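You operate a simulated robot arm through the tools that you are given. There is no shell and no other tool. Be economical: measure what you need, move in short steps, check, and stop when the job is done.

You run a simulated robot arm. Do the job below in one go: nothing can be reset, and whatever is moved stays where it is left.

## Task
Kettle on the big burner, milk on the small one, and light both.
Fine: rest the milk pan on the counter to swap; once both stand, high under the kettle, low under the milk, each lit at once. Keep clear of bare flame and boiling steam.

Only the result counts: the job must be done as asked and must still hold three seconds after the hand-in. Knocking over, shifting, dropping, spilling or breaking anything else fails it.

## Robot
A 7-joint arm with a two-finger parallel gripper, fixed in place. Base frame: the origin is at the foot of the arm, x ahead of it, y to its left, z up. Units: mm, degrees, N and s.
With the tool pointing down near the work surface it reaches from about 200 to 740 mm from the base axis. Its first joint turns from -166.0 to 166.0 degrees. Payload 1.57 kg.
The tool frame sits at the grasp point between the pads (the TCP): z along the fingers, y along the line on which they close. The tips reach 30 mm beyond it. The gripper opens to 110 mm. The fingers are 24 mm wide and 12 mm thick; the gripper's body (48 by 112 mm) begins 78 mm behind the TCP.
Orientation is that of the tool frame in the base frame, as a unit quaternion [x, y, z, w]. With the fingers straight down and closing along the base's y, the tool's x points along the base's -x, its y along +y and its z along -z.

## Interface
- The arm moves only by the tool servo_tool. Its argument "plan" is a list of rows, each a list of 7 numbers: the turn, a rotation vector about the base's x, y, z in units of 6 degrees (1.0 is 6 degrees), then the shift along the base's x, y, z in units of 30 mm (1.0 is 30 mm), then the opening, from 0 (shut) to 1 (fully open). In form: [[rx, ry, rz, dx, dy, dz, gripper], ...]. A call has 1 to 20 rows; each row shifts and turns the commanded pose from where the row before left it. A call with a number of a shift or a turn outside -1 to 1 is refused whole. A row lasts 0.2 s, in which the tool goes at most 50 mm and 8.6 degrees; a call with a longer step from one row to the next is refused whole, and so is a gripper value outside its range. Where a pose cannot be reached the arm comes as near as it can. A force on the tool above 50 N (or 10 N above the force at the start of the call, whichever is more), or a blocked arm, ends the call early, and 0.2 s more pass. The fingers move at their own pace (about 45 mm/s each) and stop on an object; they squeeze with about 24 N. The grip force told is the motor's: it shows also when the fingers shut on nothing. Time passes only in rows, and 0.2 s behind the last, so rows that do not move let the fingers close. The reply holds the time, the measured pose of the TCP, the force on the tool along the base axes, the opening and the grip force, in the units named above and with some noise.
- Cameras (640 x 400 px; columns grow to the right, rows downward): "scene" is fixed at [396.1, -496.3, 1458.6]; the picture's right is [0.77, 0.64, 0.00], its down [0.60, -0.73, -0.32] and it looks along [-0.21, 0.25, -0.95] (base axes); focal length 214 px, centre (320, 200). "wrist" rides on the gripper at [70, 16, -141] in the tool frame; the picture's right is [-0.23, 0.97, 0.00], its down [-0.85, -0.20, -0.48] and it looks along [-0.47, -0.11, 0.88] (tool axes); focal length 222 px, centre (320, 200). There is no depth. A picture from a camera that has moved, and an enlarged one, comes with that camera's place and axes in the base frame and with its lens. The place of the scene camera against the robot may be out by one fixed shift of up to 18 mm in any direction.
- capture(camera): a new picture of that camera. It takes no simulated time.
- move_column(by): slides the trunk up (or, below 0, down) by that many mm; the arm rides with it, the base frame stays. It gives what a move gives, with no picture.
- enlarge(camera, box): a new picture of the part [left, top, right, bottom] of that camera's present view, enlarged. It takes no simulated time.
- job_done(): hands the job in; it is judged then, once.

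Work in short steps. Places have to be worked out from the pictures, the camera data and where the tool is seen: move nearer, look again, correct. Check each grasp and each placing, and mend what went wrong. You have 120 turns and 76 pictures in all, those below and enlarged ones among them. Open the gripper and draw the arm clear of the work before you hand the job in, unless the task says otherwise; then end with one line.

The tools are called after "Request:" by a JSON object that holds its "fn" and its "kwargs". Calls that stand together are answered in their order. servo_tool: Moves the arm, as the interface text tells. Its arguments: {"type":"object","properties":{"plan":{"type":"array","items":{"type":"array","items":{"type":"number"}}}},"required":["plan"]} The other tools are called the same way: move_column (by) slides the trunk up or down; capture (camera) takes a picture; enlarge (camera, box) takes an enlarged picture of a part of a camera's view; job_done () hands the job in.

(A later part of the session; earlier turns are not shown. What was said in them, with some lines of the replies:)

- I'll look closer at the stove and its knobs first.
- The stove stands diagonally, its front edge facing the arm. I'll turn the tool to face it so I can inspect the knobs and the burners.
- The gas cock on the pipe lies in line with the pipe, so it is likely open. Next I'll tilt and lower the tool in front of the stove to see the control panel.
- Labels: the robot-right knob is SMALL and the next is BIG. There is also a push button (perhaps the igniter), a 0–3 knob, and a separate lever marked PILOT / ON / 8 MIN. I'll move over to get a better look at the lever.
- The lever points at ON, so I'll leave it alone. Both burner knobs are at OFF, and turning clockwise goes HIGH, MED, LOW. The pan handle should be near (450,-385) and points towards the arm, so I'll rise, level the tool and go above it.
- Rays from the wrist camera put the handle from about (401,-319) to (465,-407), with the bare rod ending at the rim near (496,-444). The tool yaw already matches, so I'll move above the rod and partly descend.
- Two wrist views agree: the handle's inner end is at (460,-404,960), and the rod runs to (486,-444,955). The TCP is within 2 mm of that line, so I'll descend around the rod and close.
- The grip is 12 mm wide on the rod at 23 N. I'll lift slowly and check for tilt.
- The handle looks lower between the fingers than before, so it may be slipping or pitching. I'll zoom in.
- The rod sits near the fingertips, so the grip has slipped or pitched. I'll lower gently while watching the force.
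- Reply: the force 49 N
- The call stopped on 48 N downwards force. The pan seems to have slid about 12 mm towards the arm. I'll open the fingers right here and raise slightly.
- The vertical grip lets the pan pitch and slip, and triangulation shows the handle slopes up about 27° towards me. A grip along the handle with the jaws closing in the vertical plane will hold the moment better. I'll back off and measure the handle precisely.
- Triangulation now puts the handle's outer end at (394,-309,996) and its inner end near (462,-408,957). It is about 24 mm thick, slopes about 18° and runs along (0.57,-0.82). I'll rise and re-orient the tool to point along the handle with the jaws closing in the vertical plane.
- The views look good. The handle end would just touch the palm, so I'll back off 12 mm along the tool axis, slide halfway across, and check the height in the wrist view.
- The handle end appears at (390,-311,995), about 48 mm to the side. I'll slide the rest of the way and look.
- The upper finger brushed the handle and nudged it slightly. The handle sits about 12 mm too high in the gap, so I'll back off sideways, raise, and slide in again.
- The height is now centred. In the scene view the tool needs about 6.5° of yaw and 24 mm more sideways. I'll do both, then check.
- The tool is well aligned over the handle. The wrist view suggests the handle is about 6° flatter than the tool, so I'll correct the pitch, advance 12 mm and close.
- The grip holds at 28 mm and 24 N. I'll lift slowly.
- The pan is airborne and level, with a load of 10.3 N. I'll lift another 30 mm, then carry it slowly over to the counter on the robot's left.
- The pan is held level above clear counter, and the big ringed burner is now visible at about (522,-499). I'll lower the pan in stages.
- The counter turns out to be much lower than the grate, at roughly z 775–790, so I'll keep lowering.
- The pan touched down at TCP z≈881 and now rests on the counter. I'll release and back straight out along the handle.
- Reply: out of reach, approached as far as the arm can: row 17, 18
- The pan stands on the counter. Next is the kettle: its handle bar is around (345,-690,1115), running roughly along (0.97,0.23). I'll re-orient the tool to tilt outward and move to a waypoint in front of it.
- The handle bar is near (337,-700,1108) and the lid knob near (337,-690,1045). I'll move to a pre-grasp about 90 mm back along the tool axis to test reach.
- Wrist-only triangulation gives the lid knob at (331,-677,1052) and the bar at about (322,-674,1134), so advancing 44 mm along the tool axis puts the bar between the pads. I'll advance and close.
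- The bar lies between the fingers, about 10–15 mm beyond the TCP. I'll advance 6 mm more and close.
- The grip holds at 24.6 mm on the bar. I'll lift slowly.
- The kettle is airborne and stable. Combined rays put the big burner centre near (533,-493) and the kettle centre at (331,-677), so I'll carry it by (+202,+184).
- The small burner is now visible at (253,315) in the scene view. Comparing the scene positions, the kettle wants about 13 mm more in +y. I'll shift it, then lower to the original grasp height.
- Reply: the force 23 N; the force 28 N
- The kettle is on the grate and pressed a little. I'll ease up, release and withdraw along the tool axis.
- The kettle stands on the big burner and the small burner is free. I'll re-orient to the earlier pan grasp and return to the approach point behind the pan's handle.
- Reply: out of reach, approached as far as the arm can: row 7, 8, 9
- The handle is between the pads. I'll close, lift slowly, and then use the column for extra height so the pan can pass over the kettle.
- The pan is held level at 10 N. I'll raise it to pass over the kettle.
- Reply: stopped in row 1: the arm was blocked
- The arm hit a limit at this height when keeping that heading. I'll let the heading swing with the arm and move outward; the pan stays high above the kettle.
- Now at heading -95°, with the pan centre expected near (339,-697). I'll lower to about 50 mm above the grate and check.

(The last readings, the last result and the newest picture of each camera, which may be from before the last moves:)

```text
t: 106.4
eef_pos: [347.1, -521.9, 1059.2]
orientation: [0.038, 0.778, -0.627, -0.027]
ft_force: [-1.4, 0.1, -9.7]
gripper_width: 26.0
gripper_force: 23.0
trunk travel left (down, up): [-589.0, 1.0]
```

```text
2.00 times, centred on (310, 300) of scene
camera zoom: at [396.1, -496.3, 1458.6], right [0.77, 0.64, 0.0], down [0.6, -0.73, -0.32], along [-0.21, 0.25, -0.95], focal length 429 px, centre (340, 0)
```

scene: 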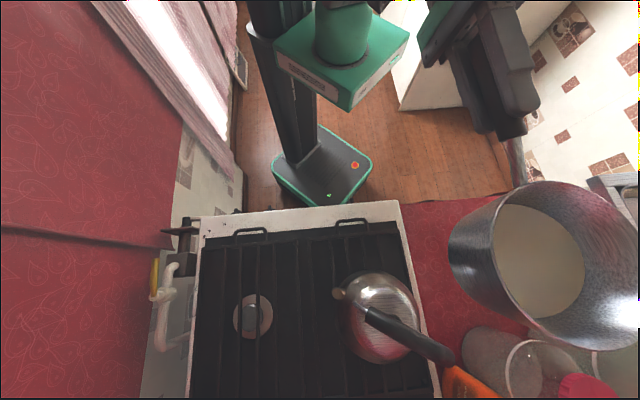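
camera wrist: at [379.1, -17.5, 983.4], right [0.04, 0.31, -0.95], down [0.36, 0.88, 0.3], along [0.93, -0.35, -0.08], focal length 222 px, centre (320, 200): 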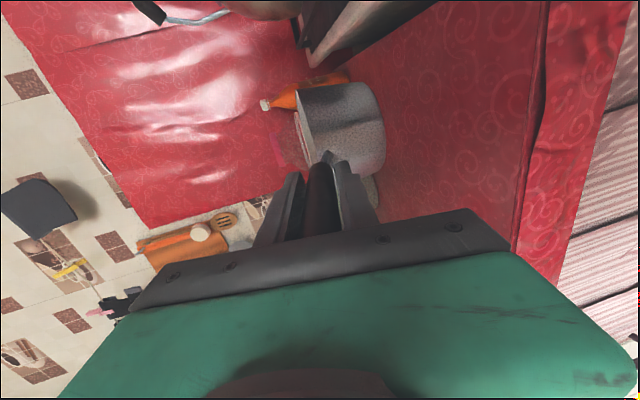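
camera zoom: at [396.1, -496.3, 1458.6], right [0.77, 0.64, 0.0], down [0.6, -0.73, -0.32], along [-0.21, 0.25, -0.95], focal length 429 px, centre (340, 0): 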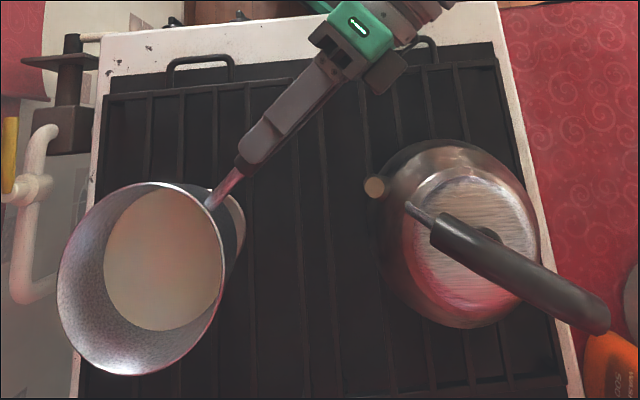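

The pan centre measures (341,-693) and the small burner (332,-697). I'll correct by (-8,-4) and descend gently.

Request:
{"fn": "servo_tool", "kwargs": {"plan": [[0, 0, 0, -0.14, -0.07, -0.3, 0], [0, 0, 0, -0.13, -0.07, -0.4, 0], [0, 0, 0, 0, 0, -0.4, 0], [0, 0, 0, 0, 0, -0.4, 0], [0, 0, 0, 0, 0, -0.4, 0], [0, 0, 0, 0, 0, -0.2, 0], [0, 0, 0, 0, 0, 0, 0]]}}

Request:
{"fn": "servo_tool", "kwargs": {"plan": [[0, 0, 0, 0, 0, -0.12, 0], [0, 0, 0, 0, 0, 0, 0]]}}

Request:
{"fn": "servo_tool", "kwargs": {"plan": [[0, 0, 0, 0, 0, -0.1, 0], [0, 0, 0, 0, 0, 0, 0]]}}

```text
t: 108.0
eef_pos: [340.3, -526.2, 996.7]
orientation: [0.038, 0.777, -0.628, -0.027]
ft_force: [0.5, -0.2, -10.8]
gripper_width: 25.9
gripper_force: 23.9
trunk travel left (down, up): [-589.0, 1.0]
```

```text
t: 108.6
eef_pos: [339.8, -525.7, 995.0]
orientation: [0.039, 0.777, -0.628, -0.026]
ft_force: [-0.6, 0.9, -3.2]
gripper_width: 25.7
gripper_force: 23.6
trunk travel left (down, up): [-589.0, 1.0]
```

```text
t: 109.2
eef_pos: [339.5, -526.8, 994.3]
orientation: [0.038, 0.776, -0.629, -0.027]
ft_force: [-2.0, 4.5, 7.9]
gripper_width: 25.9
gripper_force: 24.0
trunk travel left (down, up): [-589.0, 1.0]
```

Contact made. I'll release and back out along the handle.

Request:
{"fn": "servo_tool", "kwargs": {"plan": [[0, 0, 0, 0, 0, 0.04, 0], [0, 0, 0, 0, 0, 0, 0.3], [0, 0, 0, 0, 0, 0, 0.5], [0, 0, 0, 0, 0, 0, 0.55], [0, 0, 0, 0, 0, 0, 0.55], [0, 0, 0, 0.04, 0.4, 0.09, 0.55], [0, 0, 0, 0.08, 0.8, 0.17, 0.55], [0, 0, 0, 0.08, 0.8, 0.17, 0.55], [0, 0, 0, 0.08, 0.8, 0.17, 0.55], [0, 0, 0, 0.08, 0.8, 0.17, 0.55], [0, 0, 0, 0.08, 0.8, 0.17, 0.55], [0, 0, 0, 0, 0.6, 0.6, 0.55], [0, 0, 0, 0, 0.6, 0.6, 0.55]]}}

Request:
{"fn": "capture", "kwargs": {"camera": "scene"}}

```text
t: 112.0
eef_pos: [355.1, -359.2, 1055.3]
orientation: [0.038, 0.778, -0.627, -0.027]
ft_force: [0.6, -0.4, 0.4]
gripper_width: 60.4
gripper_force: 0.1
trunk travel left (down, up): [-589.0, 1.0]
```

```text
8 pictures are left
```

scene: 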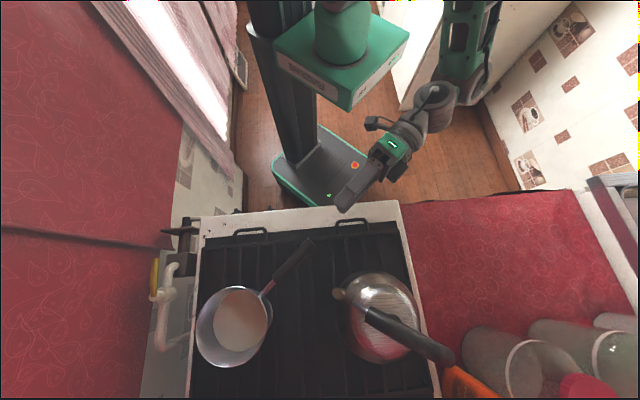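

Both vessels stand on their burners. Triangulating the earlier pictures puts the BIG knob's axis at s≈-212 (about (150,-450), z≈786) and the SMALL knob's 105 mm further along, with LOW about 125–135° clockwise from OFF. I'll bring the tool in front of the BIG knob, pointing at the panel.

Request:
{"fn": "servo_tool", "kwargs": {"plan": [[0, 0, 0.92, -0.9, -0.19, -0.17, 0.55], [0, 0, 0.92, -0.9, -0.19, -0.17, 0.55], [0, 0, 0.92, -0.9, -0.19, -0.17, 0.55], [0, 0, 0.92, -0.9, -0.19, -0.17, 0.55], [0, 0, 0.92, -0.9, -0.19, -0.17, 0.55], [0, 0, 0.92, -0.9, -0.19, -0.17, 0.55], [0, 0, 0.92, -0.9, -0.19, -0.17, 0.55], [0, 0, 0.92, -0.9, -0.19, -0.17, 0.55], [0, 0, 0.92, -0.9, -0.19, -0.17, 0.55], [0, 0, 0, 0, 0, 0, 0.55]]}}

```text
t: 114.2
eef_pos: [209.0, -388.1, 1017.0]
orientation: [-0.286, 0.724, -0.584, 0.23]
ft_force: [-0.6, -0.6, 0.1]
gripper_width: 60.5
gripper_force: 0.1
out of reach, approached as far as the arm can: row 8, 9
trunk travel left (down, up): [-589.0, 1.0]
```

Request:
{"fn": "servo_tool", "kwargs": {"plan": [[0, 0, 0, -0.6, -0.5, 0, 0.55], [0, 0, 0, -0.6, -0.5, 0, 0.55], [0, 0, 0, -0.6, -0.5, 0, 0.55], [0, 0, 0, -0.5, -0.25, 0, 0.55], [0, 0, 0, 0, 0, 0, 0.55]]}}

```text
t: 115.4
eef_pos: [217.9, -388.8, 1013.7]
orientation: [-0.291, 0.722, -0.581, 0.237]
ft_force: [-0.2, 0.0, 0.6]
gripper_width: 60.4
gripper_force: 0.0
out of reach, approached as far as the arm can: row 1, 2, 3, 4
trunk travel left (down, up): [-589.0, 1.0]
```

The limit seems tied to this wrist roll. The natural roll (camera below) reached this side earlier, so I'll roll +90° about the tool axis.

Request:
{"fn": "servo_tool", "kwargs": {"plan": [[0.69, -0.69, -0.21, 0.1, 0.03, 0.1, 0.55], [0.69, -0.69, -0.21, 0.1, 0.03, 0.1, 0.55], [0.69, -0.69, -0.21, 0.1, 0.03, 0.1, 0.55], [0.69, -0.69, -0.21, 0, 0, 0.1, 0.55], [0.69, -0.69, -0.21, 0, 0, 0.1, 0.55], [0.69, -0.69, -0.21, 0, 0, 0, 0.55], [0.69, -0.69, -0.21, 0, 0, 0, 0.55], [0.69, -0.69, -0.21, 0, 0, 0, 0.55], [0.69, -0.69, -0.21, 0, 0, 0, 0.55], [0.69, -0.69, -0.21, 0, 0, 0, 0.55], [0.69, -0.69, -0.21, 0, 0, 0, 0.55], [0.69, -0.69, -0.21, 0, 0, 0, 0.55], [0.69, -0.69, -0.21, 0, 0, 0, 0.55], [0.69, -0.69, -0.21, 0, 0, 0, 0.55], [0.69, -0.69, -0.21, 0, 0, 0, 0.55]]}}

```text
t: 118.6
eef_pos: [230.0, -379.9, 1021.4]
orientation: [0.3, 0.72, -0.237, 0.579]
ft_force: [-0.1, 0.3, -0.2]
gripper_width: 60.6
gripper_force: 0.1
out of reach, approached as far as the arm can: row 4, 5, 14
trunk travel left (down, up): [-589.0, 1.0]
```

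Request:
{"fn": "servo_tool", "kwargs": {"plan": [[0, 0, 0, -0.6, -0.4, 0, 0.55], [0, 0, 0, -0.6, -0.4, 0, 0.55], [0, 0, 0, -0.6, -0.4, 0, 0.55], [0, 0, 0, -0.6, -0.4, 0, 0.55], [0, 0, 0, -0.6, -0.4, 0, 0.55], [0, 0, 0, 0, 0, 0, 0.55]]}}

```text
t: 120.0
eef_pos: [218.4, -378.6, 1018.0]
orientation: [0.301, 0.72, -0.239, 0.578]
ft_force: [0.9, -0.5, -1.4]
gripper_width: 60.5
gripper_force: 0.2
out of reach, approached as far as the arm can: row 1, 2, 3, 4, 5
trunk travel left (down, up): [-589.0, 1.0]
```

It is still limited. The elbow is probably in an awkward branch after the left-side work, so I'll return to a tool-down pose near the start and come back the way that worked before.

Request:
{"fn": "servo_tool", "kwargs": {"plan": [[0.707, 0.707, 0, 0, 0, 0.6, 0.55], [0.707, 0.707, 0, 0, 0, 0.6, 0.55], [0.707, 0.707, 0, 0, 0, 0.6, 0.55], [0.707, 0.707, 0, 0, 0, 0.6, 0.55], [0.707, 0.707, 0, 0, 0, 0.6, 0.55], [0.707, 0.707, 0, 0, 0, 0.6, 0.55], [0.707, 0.707, 0, 0, 0, 0.6, 0.55], [0.707, 0.707, 0, 0, 0, 0.6, 0.55], [0.707, 0.707, 0, 0, 0, 0.6, 0.55], [0.707, 0.707, 0, 0, 0, 0.6, 0.55], [0.707, 0.707, 0, 0, 0, 0, 0.55], [0.707, 0.707, 0, 0, 0, 0, 0.55], [0.707, 0.707, 0, 0, 0, 0, 0.55]]}}

Request:
{"fn": "servo_tool", "kwargs": {"plan": [[0, 0, 0, -0.8, -0.8, 0, 0.55], [0, 0, 0, -0.8, -0.8, 0, 0.55], [0, 0, 0, -0.8, -0.8, 0, 0.55], [0, 0, 0, -0.8, -0.4, 0, 0.55], [0, 0, 0, -0.8, -0.4, 0, 0.55], [0, 0, 0, -0.8, 0, 0, 0.55], [0, 0, 0, 0, 0, 0, 0.55]]}}

```text
t: 121.5
eef_pos: [297.6, -258.4, 930.1]
orientation: [0.392, 0.78, -0.151, 0.464]
ft_force: [0.0, 0.0, 0.5]
gripper_width: 60.4
gripper_force: 0.0
out of reach, approached as far as the arm can: row 1, 2, 3, 4, 5, 6, 7
trunk travel left (down, up): [-589.0, 1.0]
stopped in row 7: the arm was blocked; the commanded pose is now the measured one
```

```text
t: 123.1
eef_pos: [178.5, -303.2, 906.7]
orientation: [0.382, 0.777, -0.161, 0.474]
ft_force: [-0.3, -0.4, -0.3]
gripper_width: 60.7
gripper_force: 0.0
out of reach, approached as far as the arm can: row 2, 3, 4, 5, 6
trunk travel left (down, up): [-589.0, 1.0]
```

Request:
{"fn": "capture", "kwargs": {"camera": "scene"}}

```text
7 pictures are left
```

scene: 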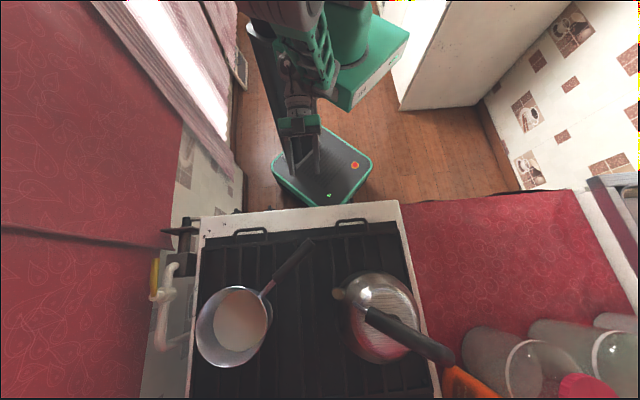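

The arm has now folded over into a good posture in front of the stove. I'll lower the column towards knob height and shift towards the BIG knob.

Request:
{"fn": "move_column", "kwargs": {"by": -100}}

Request:
{"fn": "servo_tool", "kwargs": {"plan": [[0, 0, 0, -0.6, -0.6, 0, 0.55], [0, 0, 0, -0.6, -0.6, 0, 0.55], [0, 0, 0, -0.6, -0.6, 0, 0.55], [0, 0, 0, -0.6, -0.6, 0, 0.55], [0, 0, 0, -0.5, -0.5, 0, 0.55], [0, 0, 0, 0, 0, 0, 0.55]]}}

```text
t: 124.4
eef_pos: [179.7, -304.1, 807.0]
orientation: [0.384, 0.777, -0.16, 0.473]
ft_force: [0.0, -0.6, 0.2]
gripper_width: 60.7
gripper_force: 0.0
trunk travel left (down, up): [-489.0, 101.0]
```

```text
t: 125.8
eef_pos: [171.6, -303.7, 804.4]
orientation: [0.383, 0.777, -0.163, 0.472]
ft_force: [0.5, -0.1, 0.3]
gripper_width: 60.3
gripper_force: 0.0
out of reach, approached as far as the arm can: row 1, 2, 3, 4, 5
trunk travel left (down, up): [-489.0, 101.0]
```

Request:
{"fn": "servo_tool", "kwargs": {"plan": [[0, 0, 0, 0, -0.7, 0, 0.55], [0, 0, 0, -0.3, -0.7, 0, 0.55], [0, 0, 0, -0.4, -0.7, 0, 0.55], [0, 0, 0, -0.5, -0.7, 0, 0.55], [0, 0, 0, -0.5, -0.7, 0, 0.55], [0, 0, 0, -0.2, -0.2, 0, 0.55], [0, 0, 0, 0, 0, 0, 0.55]]}}

```text
t: 127.4
eef_pos: [171.4, -303.2, 802.5]
orientation: [0.385, 0.777, -0.162, 0.471]
ft_force: [0.1, -0.1, 0.0]
gripper_width: 60.3
gripper_force: 0.0
out of reach, approached as far as the arm can: row 1, 2, 3, 4, 5, 6
trunk travel left (down, up): [-489.0, 101.0]
```

It's stuck at a joint limit. I'll back out to a roomier place ahead of the base, level the tool to point down, and re-approach from there.

Request:
{"fn": "servo_tool", "kwargs": {"plan": [[0, 0, 0, 0.5, 0.6, 0.7, 0.55], [0, 0, 0, 0.7, 0.7, 0.7, 0.55], [0, 0, 0, 0.7, 0.7, 0.7, 0.55], [0, 0, 0, 0.7, 0.7, 0.7, 0.55], [0, 0, 0, 0.7, 0.7, 0.7, 0.55], [0, 0, 0, 0.7, 0.7, 0.7, 0.55], [0, 0, 0, 0.7, 0.7, 0.7, 0.55], [0, 0, 0, 0.7, 0.7, 0.7, 0.55], [0, 0, 0, 0.5, 0.3, 0.5, 0.55], [0, 0, 0, 0, 0, 0, 0.55]]}}

```text
t: 128.3
eef_pos: [308.7, -265.6, 888.7]
orientation: [0.4, 0.718, -0.139, 0.553]
ft_force: [-0.8, -0.8, -0.7]
gripper_width: 60.4
gripper_force: 0.1
out of reach, approached as far as the arm can: row 4
trunk travel left (down, up): [-489.0, 101.0]
stopped in row 4: the arm was blocked; the commanded pose is now the measured one
```

Request:
{"fn": "servo_tool", "kwargs": {"plan": [[0, 0, 0, 0, 0.3, 0.8, 0.55], [0, 0, 0, 0, 0.3, 0.8, 0.55], [0, 0, 0, 0, 0.3, 0.8, 0.55], [0, 0, 0, 0, 0.3, 0.8, 0.55], [0, 0, 0, 0, 0.3, 0.8, 0.55], [0, 0, 0, 0, 0, 0, 0.55]]}}

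```text
t: 129.7
eef_pos: [315.5, -254.4, 915.8]
orientation: [0.4, 0.714, -0.139, 0.557]
ft_force: [-0.1, 0.6, 0.9]
gripper_width: 60.5
gripper_force: 0.1
out of reach, approached as far as the arm can: row 2, 3, 4, 5
trunk travel left (down, up): [-489.0, 101.0]
```

Request:
{"fn": "servo_tool", "kwargs": {"plan": [[0, 0, 0, 0.6, 0.7, 0, 0.55], [0, 0, 0, 0.7, 0.7, 0.1, 0.55], [0, 0, 0, 0.7, 0.7, 0.1, 0.55], [0, 0, 0, 0.7, 0.7, 0.2, 0.55], [0, 0, 0, 0.7, 0.7, 0.2, 0.55], [0, 0, 0, 0.7, 0.7, 0.3, 0.55], [0, 0, 0, 0.5, 0.5, 0.3, 0.55], [0, 0, 0, 0, 0, 0, 0.55]]}}

```text
t: 131.5
eef_pos: [444.4, -113.9, 949.6]
orientation: [0.399, 0.719, -0.14, 0.552]
ft_force: [-0.7, 0.7, -0.6]
gripper_width: 60.4
gripper_force: 0.0
trunk travel left (down, up): [-489.0, 101.0]
```

Request:
{"fn": "servo_tool", "kwargs": {"plan": [[0.68, 0.73, 0, 0.2, 0.2, 0.5, 0.55], [0.68, 0.73, 0, 0.2, 0.2, 0.5, 0.55], [0.68, 0.73, 0, 0, 0, 0.5, 0.55], [0.68, 0.73, 0, 0, 0, 0.5, 0.55], [0.68, 0.73, 0, 0, 0, 0.5, 0.55], [0.68, 0.73, 0, 0, 0, 0.5, 0.55], [0.68, 0.73, 0, 0, 0, 0.5, 0.55], [0.68, 0.73, 0, 0, 0, 0.5, 0.55], [0.68, 0.73, 0, 0, 0, 0.5, 0.55], [0.68, 0.73, 0, 0, 0, 0.5, 0.55], [0.68, 0.73, 0, 0, 0, 0, 0.55], [0.41, 0.44, 0, 0, 0, 0, 0.55]]}}

```text
t: 134.1
eef_pos: [459.6, -102.0, 1100.5]
orientation: [0.484, 0.875, -0.004, -0.001]
ft_force: [-0.4, 0.0, -0.3]
gripper_width: 60.4
gripper_force: 0.0
trunk travel left (down, up): [-489.0, 101.0]
```

Request:
{"fn": "servo_tool", "kwargs": {"plan": [[0, 0, 0.17, -0.66, -0.68, 0.1, 0.55], [0, 0, 0.17, -0.66, -0.68, 0.1, 0.55], [0, 0, 0.17, -0.66, -0.68, 0.1, 0.55], [0, 0, 0.17, -0.66, -0.68, 0.1, 0.55], [0, 0, 0.17, -0.66, -0.68, 0.1, 0.55], [0, 0, 0.17, -0.66, -0.68, 0.1, 0.55], [0, 0, 0.17, -0.66, -0.68, 0.1, 0.55], [0, 0, 0.17, -0.66, -0.68, 0.1, 0.55], [0, 0, 0.17, -0.66, -0.68, 0.1, 0.55], [0, 0, 0.17, -0.66, -0.68, 0.1, 0.55], [0, 0, 0.17, -0.66, -0.68, 0.1, 0.55], [0, 0, 0.17, -0.66, -0.68, 0.1, 0.55], [0, 0, 0.17, -0.66, -0.68, 0.1, 0.55], [0, 0, 0, 0, 0, 0, 0.55]]}}

```text
t: 137.1
eef_pos: [200.6, -369.1, 1137.6]
orientation: [0.379, 0.925, -0.003, -0.001]
ft_force: [0.4, 0.0, 0.8]
gripper_width: 60.5
gripper_force: 0.0
trunk travel left (down, up): [-489.0, 101.0]
```

Request:
{"fn": "servo_tool", "kwargs": {"plan": [[0, 0, 0, -0.75, -0.35, 0, 0.55], [0, 0, 0, -0.75, -0.35, 0, 0.55], [0, 0, 0, -0.75, -0.35, 0, 0.55], [0, 0, 0, -0.75, -0.35, 0, 0.55], [-0.707, -0.707, 0, 0, 0, 0, 0.55], [-0.707, -0.707, 0, 0, 0, 0, 0.55], [-0.707, -0.707, 0, 0, 0, 0, 0.55], [-0.707, -0.707, 0, 0, 0, 0, 0.55], [-0.707, -0.707, 0, 0, 0, 0, 0.55], [-0.707, -0.707, 0, 0, 0, 0, 0.55], [-0.707, -0.707, 0, 0, 0, 0, 0.55], [-0.707, -0.707, 0, 0, 0, 0, 0.55], [0, 0, 0, 0, 0, 0, 0.55]]}}

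```text
t: 139.9
eef_pos: [112.6, -408.0, 1138.8]
orientation: [0.348, 0.844, -0.16, 0.375]
ft_force: [-0.2, 0.8, -1.8]
gripper_width: 60.8
gripper_force: 0.2
trunk travel left (down, up): [-489.0, 101.0]
```

Request:
{"fn": "servo_tool", "kwargs": {"plan": [[-0.707, -0.707, 0, 0, 0, 0, 0.55], [-0.707, -0.707, 0, 0, 0, 0, 0.55], [-0.707, -0.707, 0, 0, 0, 0, 0.55], [-0.707, -0.707, 0, 0, 0, 0, 0.55], [-0.6, -0.6, 0, 0, 0, 0, 0.55], [0, 0, 0, 0, 0, 0, 0.55]]}}

```text
t: 141.3
eef_pos: [111.5, -410.6, 1139.0]
orientation: [0.298, 0.722, -0.243, 0.575]
ft_force: [0.5, -0.3, 0.1]
gripper_width: 60.5
gripper_force: 0.1
trunk travel left (down, up): [-489.0, 101.0]
```

This posture works: the tool points at the panel with 77° tilt. I'll lower the column to knob height and look.

Request:
{"fn": "move_column", "kwargs": {"by": -336}}

Request:
{"fn": "capture", "kwargs": {"camera": "wrist"}}

```text
t: 144.6
eef_pos: [111.4, -409.4, 802.8]
orientation: [0.299, 0.723, -0.242, 0.574]
ft_force: [-0.1, -0.2, -0.5]
gripper_width: 60.6
gripper_force: 0.0
trunk travel left (down, up): [-153.0, 437.0]
```

```text
6 pictures are left
camera wrist: at [15.6, -289.3, 766.2], right [0.73, 0.65, 0.21], down [-0.33, 0.06, 0.94], along [0.6, -0.76, 0.26], focal length 222 px, centre (320, 200)
```

wrist: 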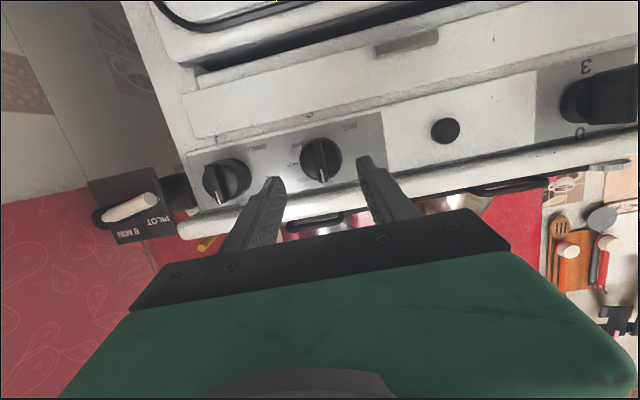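

The BIG knob sits centred between the fingers, about 7 mm lower than the tool axis. I'll drop 7 mm, advance 34 mm and close on its wing.

Request:
{"fn": "servo_tool", "kwargs": {"plan": [[0, 0, 0, 0, 0, -0.23, 0.45], [0, 0, 0, 0.26, -0.26, -0.085, 0.4], [0, 0, 0, 0.26, -0.26, -0.085, 0.4], [0, 0, 0, 0.26, -0.26, -0.085, 0.4], [0, 0, 0, 0, 0, 0, 0.4]]}}

Request:
{"fn": "enlarge", "kwargs": {"camera": "wrist", "box": [200, 80, 440, 230]}}

```text
t: 145.8
eef_pos: [135.9, -431.8, 787.7]
orientation: [0.299, 0.722, -0.243, 0.574]
ft_force: [-0.6, -0.1, -0.3]
gripper_width: 44.0
gripper_force: 0.0
trunk travel left (down, up): [-153.0, 437.0]
```

```text
2.67 times, centred on (320, 155) of wrist
camera zoom: at [38.9, -312.3, 750.7], right [0.73, 0.65, 0.21], down [-0.33, 0.06, 0.94], along [0.6, -0.76, 0.26], focal length 592 px, centre (320, 320)
```

zoom: 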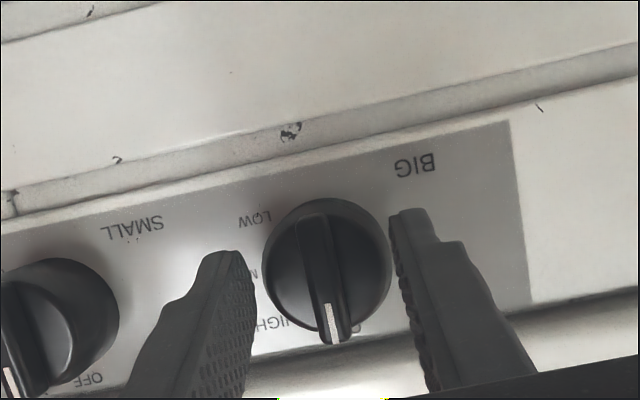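

The knob's face centre is about 11–12 mm above the tool axis and about 27 mm beyond the tips. I'll raise 11 mm, advance 20 mm and close on the wing.

Request:
{"fn": "servo_tool", "kwargs": {"plan": [[0, 0, 0, 0, 0, 0.37, 0.35], [0, 0, 0, 0.23, -0.23, -0.075, 0.3], [0, 0, 0, 0.23, -0.23, -0.075, 0.25], [0, 0, 0, 0, 0, 0, 0], [0, 0, 0, 0, 0, 0, 0], [0, 0, 0, 0, 0, 0, 0], [0, 0, 0, 0, 0, 0, 0]]}}

```text
t: 146.4
eef_pos: [134.8, -434.6, 798.7]
orientation: [0.3, 0.722, -0.243, 0.574]
ft_force: [-39.6, 43.8, 7.1]
gripper_width: 35.6
gripper_force: 1.3
trunk travel left (down, up): [-153.0, 437.0]
stopped in row 2: the force on the tool passed its limit (the readings are from after the stop); the commanded pose is now the measured one
```

The tips have met the knob's face, so the wing is already between them. I'll back off 3 mm and close.

Request:
{"fn": "servo_tool", "kwargs": {"plan": [[0, 0, 0, -0.08, 0.08, 0.02, 0.25], [0, 0, 0, 0, 0, 0, 0], [0, 0, 0, 0, 0, 0, 0], [0, 0, 0, 0, 0, 0, 0], [0, 0, 0, 0, 0, 0, 0]]}}

Request:
{"fn": "enlarge", "kwargs": {"camera": "wrist", "box": [200, 80, 440, 230]}}

```text
t: 147.6
eef_pos: [135.2, -432.4, 798.6]
orientation: [0.3, 0.722, -0.242, 0.575]
ft_force: [-30.8, 34.2, 9.5]
gripper_width: 10.0
gripper_force: 27.4
trunk travel left (down, up): [-153.0, 437.0]
```

```text
2.67 times, centred on (320, 155) of wrist
camera zoom: at [39.4, -311.8, 761.6], right [0.73, 0.65, 0.22], down [-0.33, 0.06, 0.94], along [0.6, -0.76, 0.26], focal length 592 px, centre (320, 320)
```

zoom: 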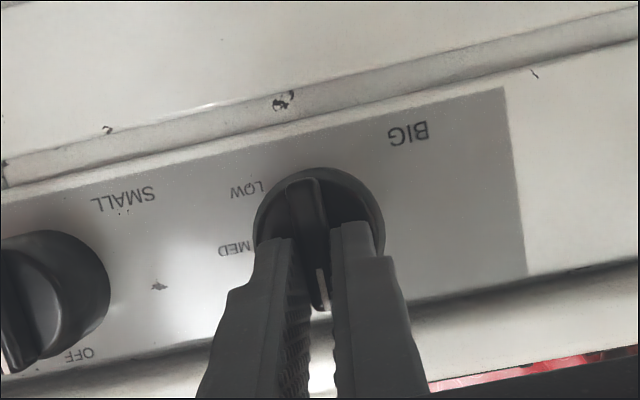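

The wing is gripped (10 mm). Reading the labels gives HIGH at 45°, MED at 90° and LOW at 135° clockwise. The grip is about 9 mm above the knob's axis and pressing, so I'll re-seat lower and a little further back.

Request:
{"fn": "servo_tool", "kwargs": {"plan": [[0, 0, 0, -0.05, 0.05, 0, 0.2], [0, 0, 0, -0.05, 0.05, -0.28, 0.2], [0, 0, 0, 0, 0, 0, 0], [0, 0, 0, 0, 0, 0, 0], [0, 0, 0, 0, 0, 0, 0]]}}

```text
t: 148.8
eef_pos: [133.8, -430.1, 786.1]
orientation: [0.301, 0.724, -0.241, 0.572]
ft_force: [5.1, -5.8, -4.9]
gripper_width: 9.8
gripper_force: 27.9
trunk travel left (down, up): [-153.0, 437.0]
```

The grip is re-seated. I'll turn the BIG knob 45° clockwise to HIGH.

Request:
{"fn": "servo_tool", "kwargs": {"plan": [[0.65, -0.65, -0.2, 0, 0, 0.05, 0], [0.65, -0.65, -0.2, 0, 0, 0.05, 0], [0.65, -0.65, -0.2, 0, 0, 0, 0], [0.65, -0.65, -0.2, 0, 0, 0, 0], [0.65, -0.65, -0.2, 0, 0, 0, 0], [0.65, -0.65, -0.2, 0, 0, 0, 0], [0.65, -0.65, -0.2, 0, 0, 0, 0], [0.65, -0.65, -0.2, 0, 0, 0, 0]]}}

Request:
{"fn": "enlarge", "kwargs": {"camera": "scene", "box": [180, 190, 440, 400]}}

```text
t: 150.6
eef_pos: [134.8, -430.3, 791.0]
orientation: [0.552, 0.556, 0.003, 0.621]
ft_force: [-1.2, 17.1, -13.4]
gripper_width: 11.7
gripper_force: 29.4
trunk travel left (down, up): [-153.0, 437.0]
```

```text
1.90 times, centred on (310, 295) of scene
camera zoom: at [396.1, -496.3, 1458.6], right [0.77, 0.64, 0.0], down [0.6, -0.73, -0.32], along [-0.21, 0.25, -0.95], focal length 408 px, centre (339, 19)
```

zoom: 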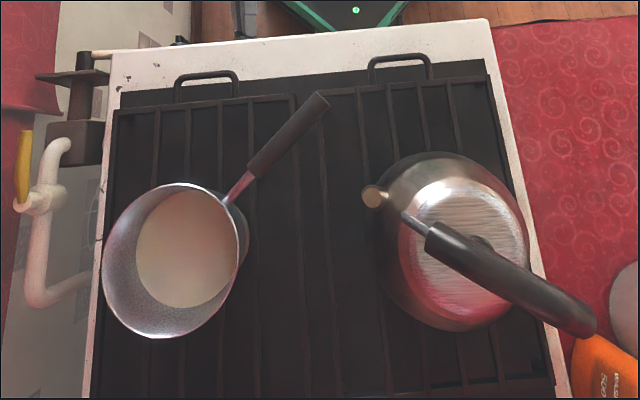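

No flame is visible yet, so I'll promptly release, move to the push button (about (265,-383,784)) and press it with closed fingertips.

Request:
{"fn": "servo_tool", "kwargs": {"plan": [[0, 0, 0, 0, 0, 0, 0.3], [0, 0, 0, 0, 0, 0, 0.3], [0, 0, 0, -0.45, 0.46, 0.15, 0.3], [0, 0, 0, -0.45, 0.46, 0.15, 0.3], [0, 0, 0, 0.59, 0.59, 0.03, 0], [0, 0, 0, 0.59, 0.59, 0.03, 0], [0, 0, 0, 0.59, 0.59, 0.03, 0], [0, 0, 0, 0.59, 0.59, 0.03, 0], [0, 0, 0, 0.59, 0.59, 0.03, 0], [0, 0, 0, 0.46, -0.46, -0.15, 0], [0, 0, 0, 0.46, -0.46, -0.15, 0], [0, 0, 0, 0.23, -0.23, -0.07, 0], [0, 0, 0, 0.14, -0.14, -0.04, 0], [0, 0, 0, 0.14, -0.14, -0.04, 0], [0, 0, 0, 0.1, -0.1, -0.03, 0], [0, 0, 0, 0, 0, 0, 0]]}}

```text
t: 154.0
eef_pos: [240.9, -360.6, 790.9]
orientation: [0.553, 0.555, 0.002, 0.621]
ft_force: [-1.2, 1.6, 0.6]
gripper_width: 0.0
gripper_force: 21.3
trunk travel left (down, up): [-153.0, 437.0]
```

Request:
{"fn": "servo_tool", "kwargs": {"plan": [[0, 0, 0, 0.08, -0.08, -0.02, 0], [0, 0, 0, 0.08, -0.08, -0.02, 0], [0, 0, 0, 0, 0, 0, 0]]}}

```text
t: 154.8
eef_pos: [244.4, -364.3, 789.7]
orientation: [0.553, 0.555, 0.002, 0.621]
ft_force: [-15.5, 21.8, 1.9]
gripper_width: 0.0
gripper_force: 21.5
trunk travel left (down, up): [-153.0, 437.0]
```

Contact at 27 N, so the button is pressed. I'll check for flame under the kettle.

Request:
{"fn": "enlarge", "kwargs": {"camera": "scene", "box": [300, 230, 440, 350]}}

```text
3.33 times, centred on (370, 290) of scene
camera zoom: at [396.1, -496.3, 1458.6], right [0.77, 0.64, 0.0], down [0.6, -0.73, -0.32], along [-0.21, 0.25, -0.95], focal length 715 px, centre (153, -100)
```

zoom: 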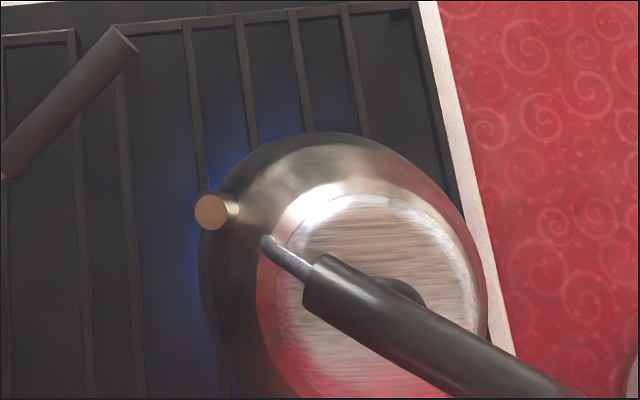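

A blue flame shows under the kettle, so the button is the igniter. Before touching the SMALL knob, I'll back off, go in front of it, and check in free space that the wrist can roll as far as 135°.

Request:
{"fn": "servo_tool", "kwargs": {"plan": [[0, 0, 0, -0.55, 0.55, 0.17, 0], [0, 0, 0, -0.55, 0.55, 0.17, 0], [0, 0, 0, -0.66, -0.54, 0, 0.2], [0, 0, 0, -0.66, -0.54, 0, 0.3], [0, 0, 0, -0.66, -0.54, 0, 0.3], [0, 0, 0, -0.66, -0.54, 0, 0.3], [0, 0, 0, -0.66, -0.54, 0, 0.3], [0, 0, 0, -0.66, -0.54, 0, 0.3], [0, 0, 0, -0.66, -0.54, 0, 0.3], [0, 0, 0, -0.66, -0.54, 0, 0.3], [0, 0, 0, -0.66, -0.54, 0, 0.3], [0, 0, 0, 0, 0, 0, 0.3]]}}

Request:
{"fn": "servo_tool", "kwargs": {"plan": [[0.69, -0.69, -0.217, 0, 0, 0, 0.3], [0.69, -0.69, -0.217, 0, 0, 0, 0.3], [0.69, -0.69, -0.217, 0, 0, 0, 0.3], [0.69, -0.69, -0.217, 0, 0, 0, 0.3], [0.69, -0.69, -0.217, 0, 0, 0, 0.3], [0.69, -0.69, -0.217, 0, 0, 0, 0.3], [0.69, -0.69, -0.217, 0, 0, 0, 0.3], [0.69, -0.69, -0.217, 0, 0, 0, 0.3], [0.69, -0.69, -0.217, 0, 0, 0, 0.3], [0.69, -0.69, -0.217, 0, 0, 0, 0.3], [0.69, -0.69, -0.217, 0, 0, 0, 0.3], [0.69, -0.69, -0.217, 0, 0, 0, 0.3], [0.69, -0.69, -0.217, 0, 0, 0, 0.3], [0.69, -0.69, -0.217, 0, 0, 0, 0.3], [0.69, -0.69, -0.217, 0, 0, 0, 0.3]]}}

```text
t: 157.4
eef_pos: [33.9, -479.2, 799.1]
orientation: [0.553, 0.555, 0.001, 0.622]
ft_force: [0.0, -0.1, 0.6]
gripper_width: 33.1
gripper_force: 0.0
trunk travel left (down, up): [-153.0, 437.0]
```

```text
t: 160.6
eef_pos: [35.1, -478.1, 798.2]
orientation: [0.778, 0.002, 0.447, 0.442]
ft_force: [-0.1, -0.1, 0.2]
gripper_width: 33.0
gripper_force: 0.1
trunk travel left (down, up): [-153.0, 437.0]
```

Roll 135° is reachable. I'll roll back to 0°.

Request:
{"fn": "servo_tool", "kwargs": {"plan": [[-0.69, 0.69, 0.217, 0, 0, 0, 0.3], [-0.69, 0.69, 0.217, 0, 0, 0, 0.3], [-0.69, 0.69, 0.217, 0, 0, 0, 0.3], [-0.69, 0.69, 0.217, 0, 0, 0, 0.3], [-0.69, 0.69, 0.217, 0, 0, 0, 0.3], [-0.69, 0.69, 0.217, 0, 0, 0, 0.3], [-0.69, 0.69, 0.217, 0, 0, 0, 0.3], [-0.69, 0.69, 0.217, 0, 0, 0, 0.3], [-0.69, 0.69, 0.217, 0, 0, 0, 0.3], [-0.69, 0.69, 0.217, 0, 0, 0, 0.3], [-0.69, 0.69, 0.217, 0, 0, 0, 0.3], [-0.69, 0.69, 0.217, 0, 0, 0, 0.3], [-0.69, 0.69, 0.217, 0, 0, 0, 0.3], [-0.69, 0.69, 0.217, 0, 0, 0, 0.3], [-0.69, 0.69, 0.217, 0, 0, 0, 0.3], [-0.69, 0.69, 0.217, 0, 0, 0, 0.3], [-0.69, 0.69, 0.217, 0, 0, 0, 0.3], [-0.69, 0.69, 0.217, 0, 0, 0, 0.3], [-0.69, 0.69, 0.217, 0, 0, 0, 0.3], [-0.69, 0.69, 0.217, 0, 0, 0, 0.3]]}}

Request:
{"fn": "servo_tool", "kwargs": {"plan": [[-0.69, 0.69, 0.217, 0, 0, 0, 0.3], [-0.69, 0.69, 0.217, 0, 0, 0, 0.3], [-0.28, 0.28, 0.09, 0, 0, 0, 0.3], [0, 0, 0, 0, 0, 0, 0.3]]}}

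```text
t: 164.8
eef_pos: [35.6, -478.5, 800.2]
orientation: [0.392, 0.679, -0.162, 0.599]
ft_force: [0.5, 0.7, -0.8]
gripper_width: 33.1
gripper_force: 0.0
trunk travel left (down, up): [-153.0, 437.0]
```

```text
t: 165.8
eef_pos: [34.9, -479.4, 799.5]
orientation: [0.304, 0.723, -0.236, 0.574]
ft_force: [-0.2, -0.1, -0.8]
gripper_width: 33.1
gripper_force: 0.1
trunk travel left (down, up): [-153.0, 437.0]
```

Request:
{"fn": "servo_tool", "kwargs": {"plan": [[0, 0, 0, 0.28, -0.28, -0.117, 0.3], [0, 0, 0, 0.28, -0.28, -0.117, 0.3], [0, 0, 0, 0.27, -0.27, -0.117, 0.3], [0, 0, 0, 0, 0, 0, 0.3], [0, 0, 0, 0, 0, 0, 0], [0, 0, 0, 0, 0, 0, 0], [0, 0, 0, 0, 0, 0, 0], [0, 0, 0, 0, 0, 0, 0]]}}

```text
t: 167.6
eef_pos: [60.7, -505.0, 789.2]
orientation: [0.304, 0.722, -0.236, 0.574]
ft_force: [-5.1, -10.8, 0.3]
gripper_width: 9.7
gripper_force: 27.9
trunk travel left (down, up): [-153.0, 437.0]
```

The wing is gripped at 9.7 mm. I'll turn the SMALL knob 135° to LOW at full speed, release, and go straight to the igniter.

Request:
{"fn": "servo_tool", "kwargs": {"plan": [[0.97, -0.97, -0.3, 0, 0, 0, 0], [0.97, -0.97, -0.3, 0, 0, 0, 0], [0.97, -0.97, -0.3, 0, 0, 0, 0], [0.97, -0.97, -0.3, 0, 0, 0, 0], [0.97, -0.97, -0.3, 0, 0, 0, 0], [0.97, -0.97, -0.3, 0, 0, 0, 0], [0.97, -0.97, -0.3, 0, 0, 0, 0], [0.97, -0.97, -0.3, 0, 0, 0, 0], [0.97, -0.97, -0.3, 0, 0, 0, 0], [0.97, -0.97, -0.3, 0, 0, 0, 0], [0.97, -0.97, -0.3, 0, 0, 0, 0], [0.97, -0.97, -0.3, 0, 0, 0, 0], [0.97, -0.97, -0.3, 0, 0, 0, 0], [0.97, -0.97, -0.3, 0, 0, 0, 0], [0.97, -0.97, -0.3, 0, 0, 0, 0], [0.97, -0.97, -0.3, 0, 0, 0, 0], [0, 0, 0, 0, 0, 0, 0.3], [0, 0, 0, 0, 0, 0, 0.3], [0, 0, 0, -0.95, 0.95, 0.3, 0.3]]}}

Request:
{"fn": "servo_tool", "kwargs": {"plan": [[0, 0, 0, 0.875, 0.67, 0, 0], [0, 0, 0, 0.875, 0.67, 0, 0], [0, 0, 0, 0.875, 0.67, 0, 0], [0, 0, 0, 0.875, 0.67, 0, 0], [0, 0, 0, 0.875, 0.67, 0, 0], [0, 0, 0, 0.875, 0.67, 0, 0], [0, 0, 0, 0.875, 0.67, 0, 0], [0, 0, 0, 0.65, -0.65, -0.21, 0], [0, 0, 0, 0.22, -0.22, -0.07, 0], [0, 0, 0, 0.08, -0.08, -0.02, 0], [0, 0, 0, 0.05, -0.05, 0, 0], [0, 0, 0, 0, 0, 0, 0]]}}

Request:
{"fn": "enlarge", "kwargs": {"camera": "scene", "box": [180, 230, 440, 400]}}

```text
t: 171.6
eef_pos: [32.5, -472.5, 797.9]
orientation: [0.777, 0.002, 0.45, 0.44]
ft_force: [0.6, -0.3, -0.1]
gripper_width: 32.8
gripper_force: 0.0
trunk travel left (down, up): [-153.0, 437.0]
```

```text
t: 174.2
eef_pos: [242.9, -363.8, 789.4]
orientation: [0.777, 0.002, 0.45, 0.44]
ft_force: [-12.9, 7.1, -0.1]
gripper_width: 0.1
gripper_force: 21.1
trunk travel left (down, up): [-153.0, 437.0]
```

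```text
2.35 times, centred on (310, 315) of scene
camera zoom: at [396.1, -496.3, 1458.6], right [0.77, 0.64, 0.0], down [0.6, -0.73, -0.32], along [-0.21, 0.25, -0.95], focal length 505 px, centre (344, -71)
```

zoom: 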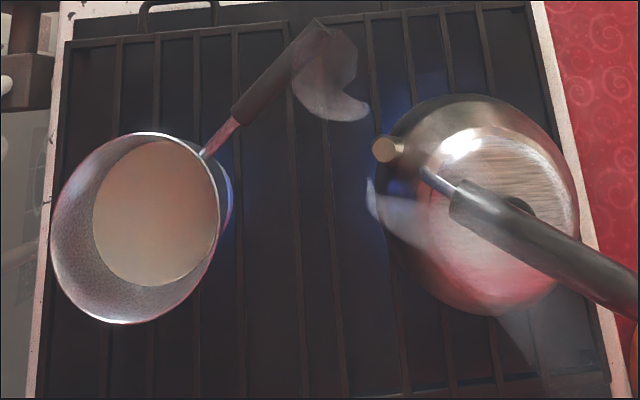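

Both burners show a blue glow. I'll back off, roll back and use the last picture to verify the knob settings.

Request:
{"fn": "servo_tool", "kwargs": {"plan": [[0, 0, 0, -0.6, 0.6, 0.1, 0], [0, 0, 0, -0.6, 0.6, 0.1, 0], [-0.97, 0.97, 0.3, -0.6, -0.3, 0, 0.3], [-0.97, 0.97, 0.3, -0.6, -0.3, 0, 0.5], [-0.97, 0.97, 0.3, -0.6, -0.6, 0, 0.7], [-0.97, 0.97, 0.3, -0.6, -0.6, 0, 1], [-0.97, 0.97, 0.3, -0.3, -0.3, 0, 1], [-0.97, 0.97, 0.3, 0, 0, 0, 1], [-0.97, 0.97, 0.3, 0, 0, 0, 1], [-0.97, 0.97, 0.3, 0, 0, 0, 1], [-0.97, 0.97, 0.3, 0, 0, 0, 1], [-0.97, 0.97, 0.3, 0, 0, 0, 1], [-0.97, 0.97, 0.3, 0, 0, 0, 1], [-0.97, 0.97, 0.3, 0, 0, 0, 1], [-0.97, 0.97, 0.3, 0, 0, 0, 1], [-0.97, 0.97, 0.3, 0, 0, 0, 1], [-0.97, 0.97, 0.3, 0, 0, 0, 1], [-0.97, 0.97, 0.3, 0, 0, 0, 1], [0, 0, 0, 0, 0, 0, 1]]}}

Request:
{"fn": "enlarge", "kwargs": {"camera": "wrist", "box": [130, 90, 400, 250]}}

```text
t: 178.2
eef_pos: [128.2, -392.5, 794.8]
orientation: [0.304, 0.723, -0.237, 0.574]
ft_force: [-0.1, 0.9, -1.1]
gripper_width: 110.0
gripper_force: 0.1
trunk travel left (down, up): [-153.0, 437.0]
```

```text
2.37 times, centred on (265, 170) of wrist
camera zoom: at [32.3, -271.5, 759.9], right [0.73, 0.65, 0.23], down [-0.34, 0.05, 0.94], along [0.6, -0.76, 0.25], focal length 526 px, centre (450, 271)
```

zoom: 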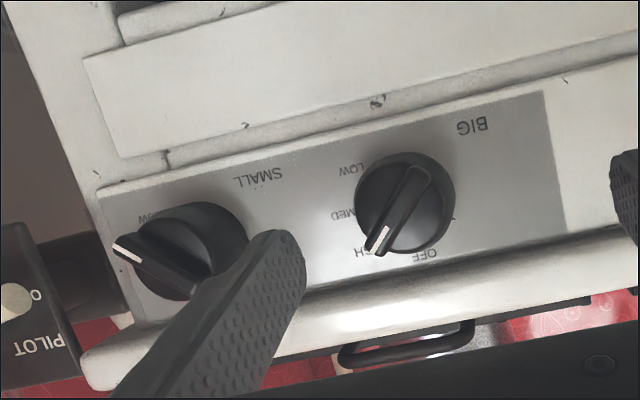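

BIG points at HIGH (about 45°), SMALL at LOW (about 132–135°), and both are lit. I'll draw the arm further back from the stove.

Request:
{"fn": "servo_tool", "kwargs": {"plan": [[0, 0, 0, -0.3, 0.3, 0, 1], [0, 0, 0, -0.3, 0.3, 0, 1], [0, 0, 0, -0.3, 0.3, 0, 1], [0, 0, 0, 0, 0, 0, 1]]}}

Request:
{"fn": "job_done", "kwargs": {}}

```text
t: 179.2
eef_pos: [117.3, -377.7, 788.8]
orientation: [0.299, 0.73, -0.224, 0.572]
ft_force: [0.1, 0.5, 0.1]
gripper_width: 110.0
gripper_force: 0.1
out of reach, approached as far as the arm can: row 3
trunk travel left (down, up): [-153.0, 437.0]
```

```text
The job is handed in.
```

The job is handed in: the kettle is on the big burner, lit on high, and the milk pan is on the small burner, lit on low. My first grip on the pan slipped, so it slid about 10 mm and was briefly tilted or pressed down; I saw no sign of a spill.
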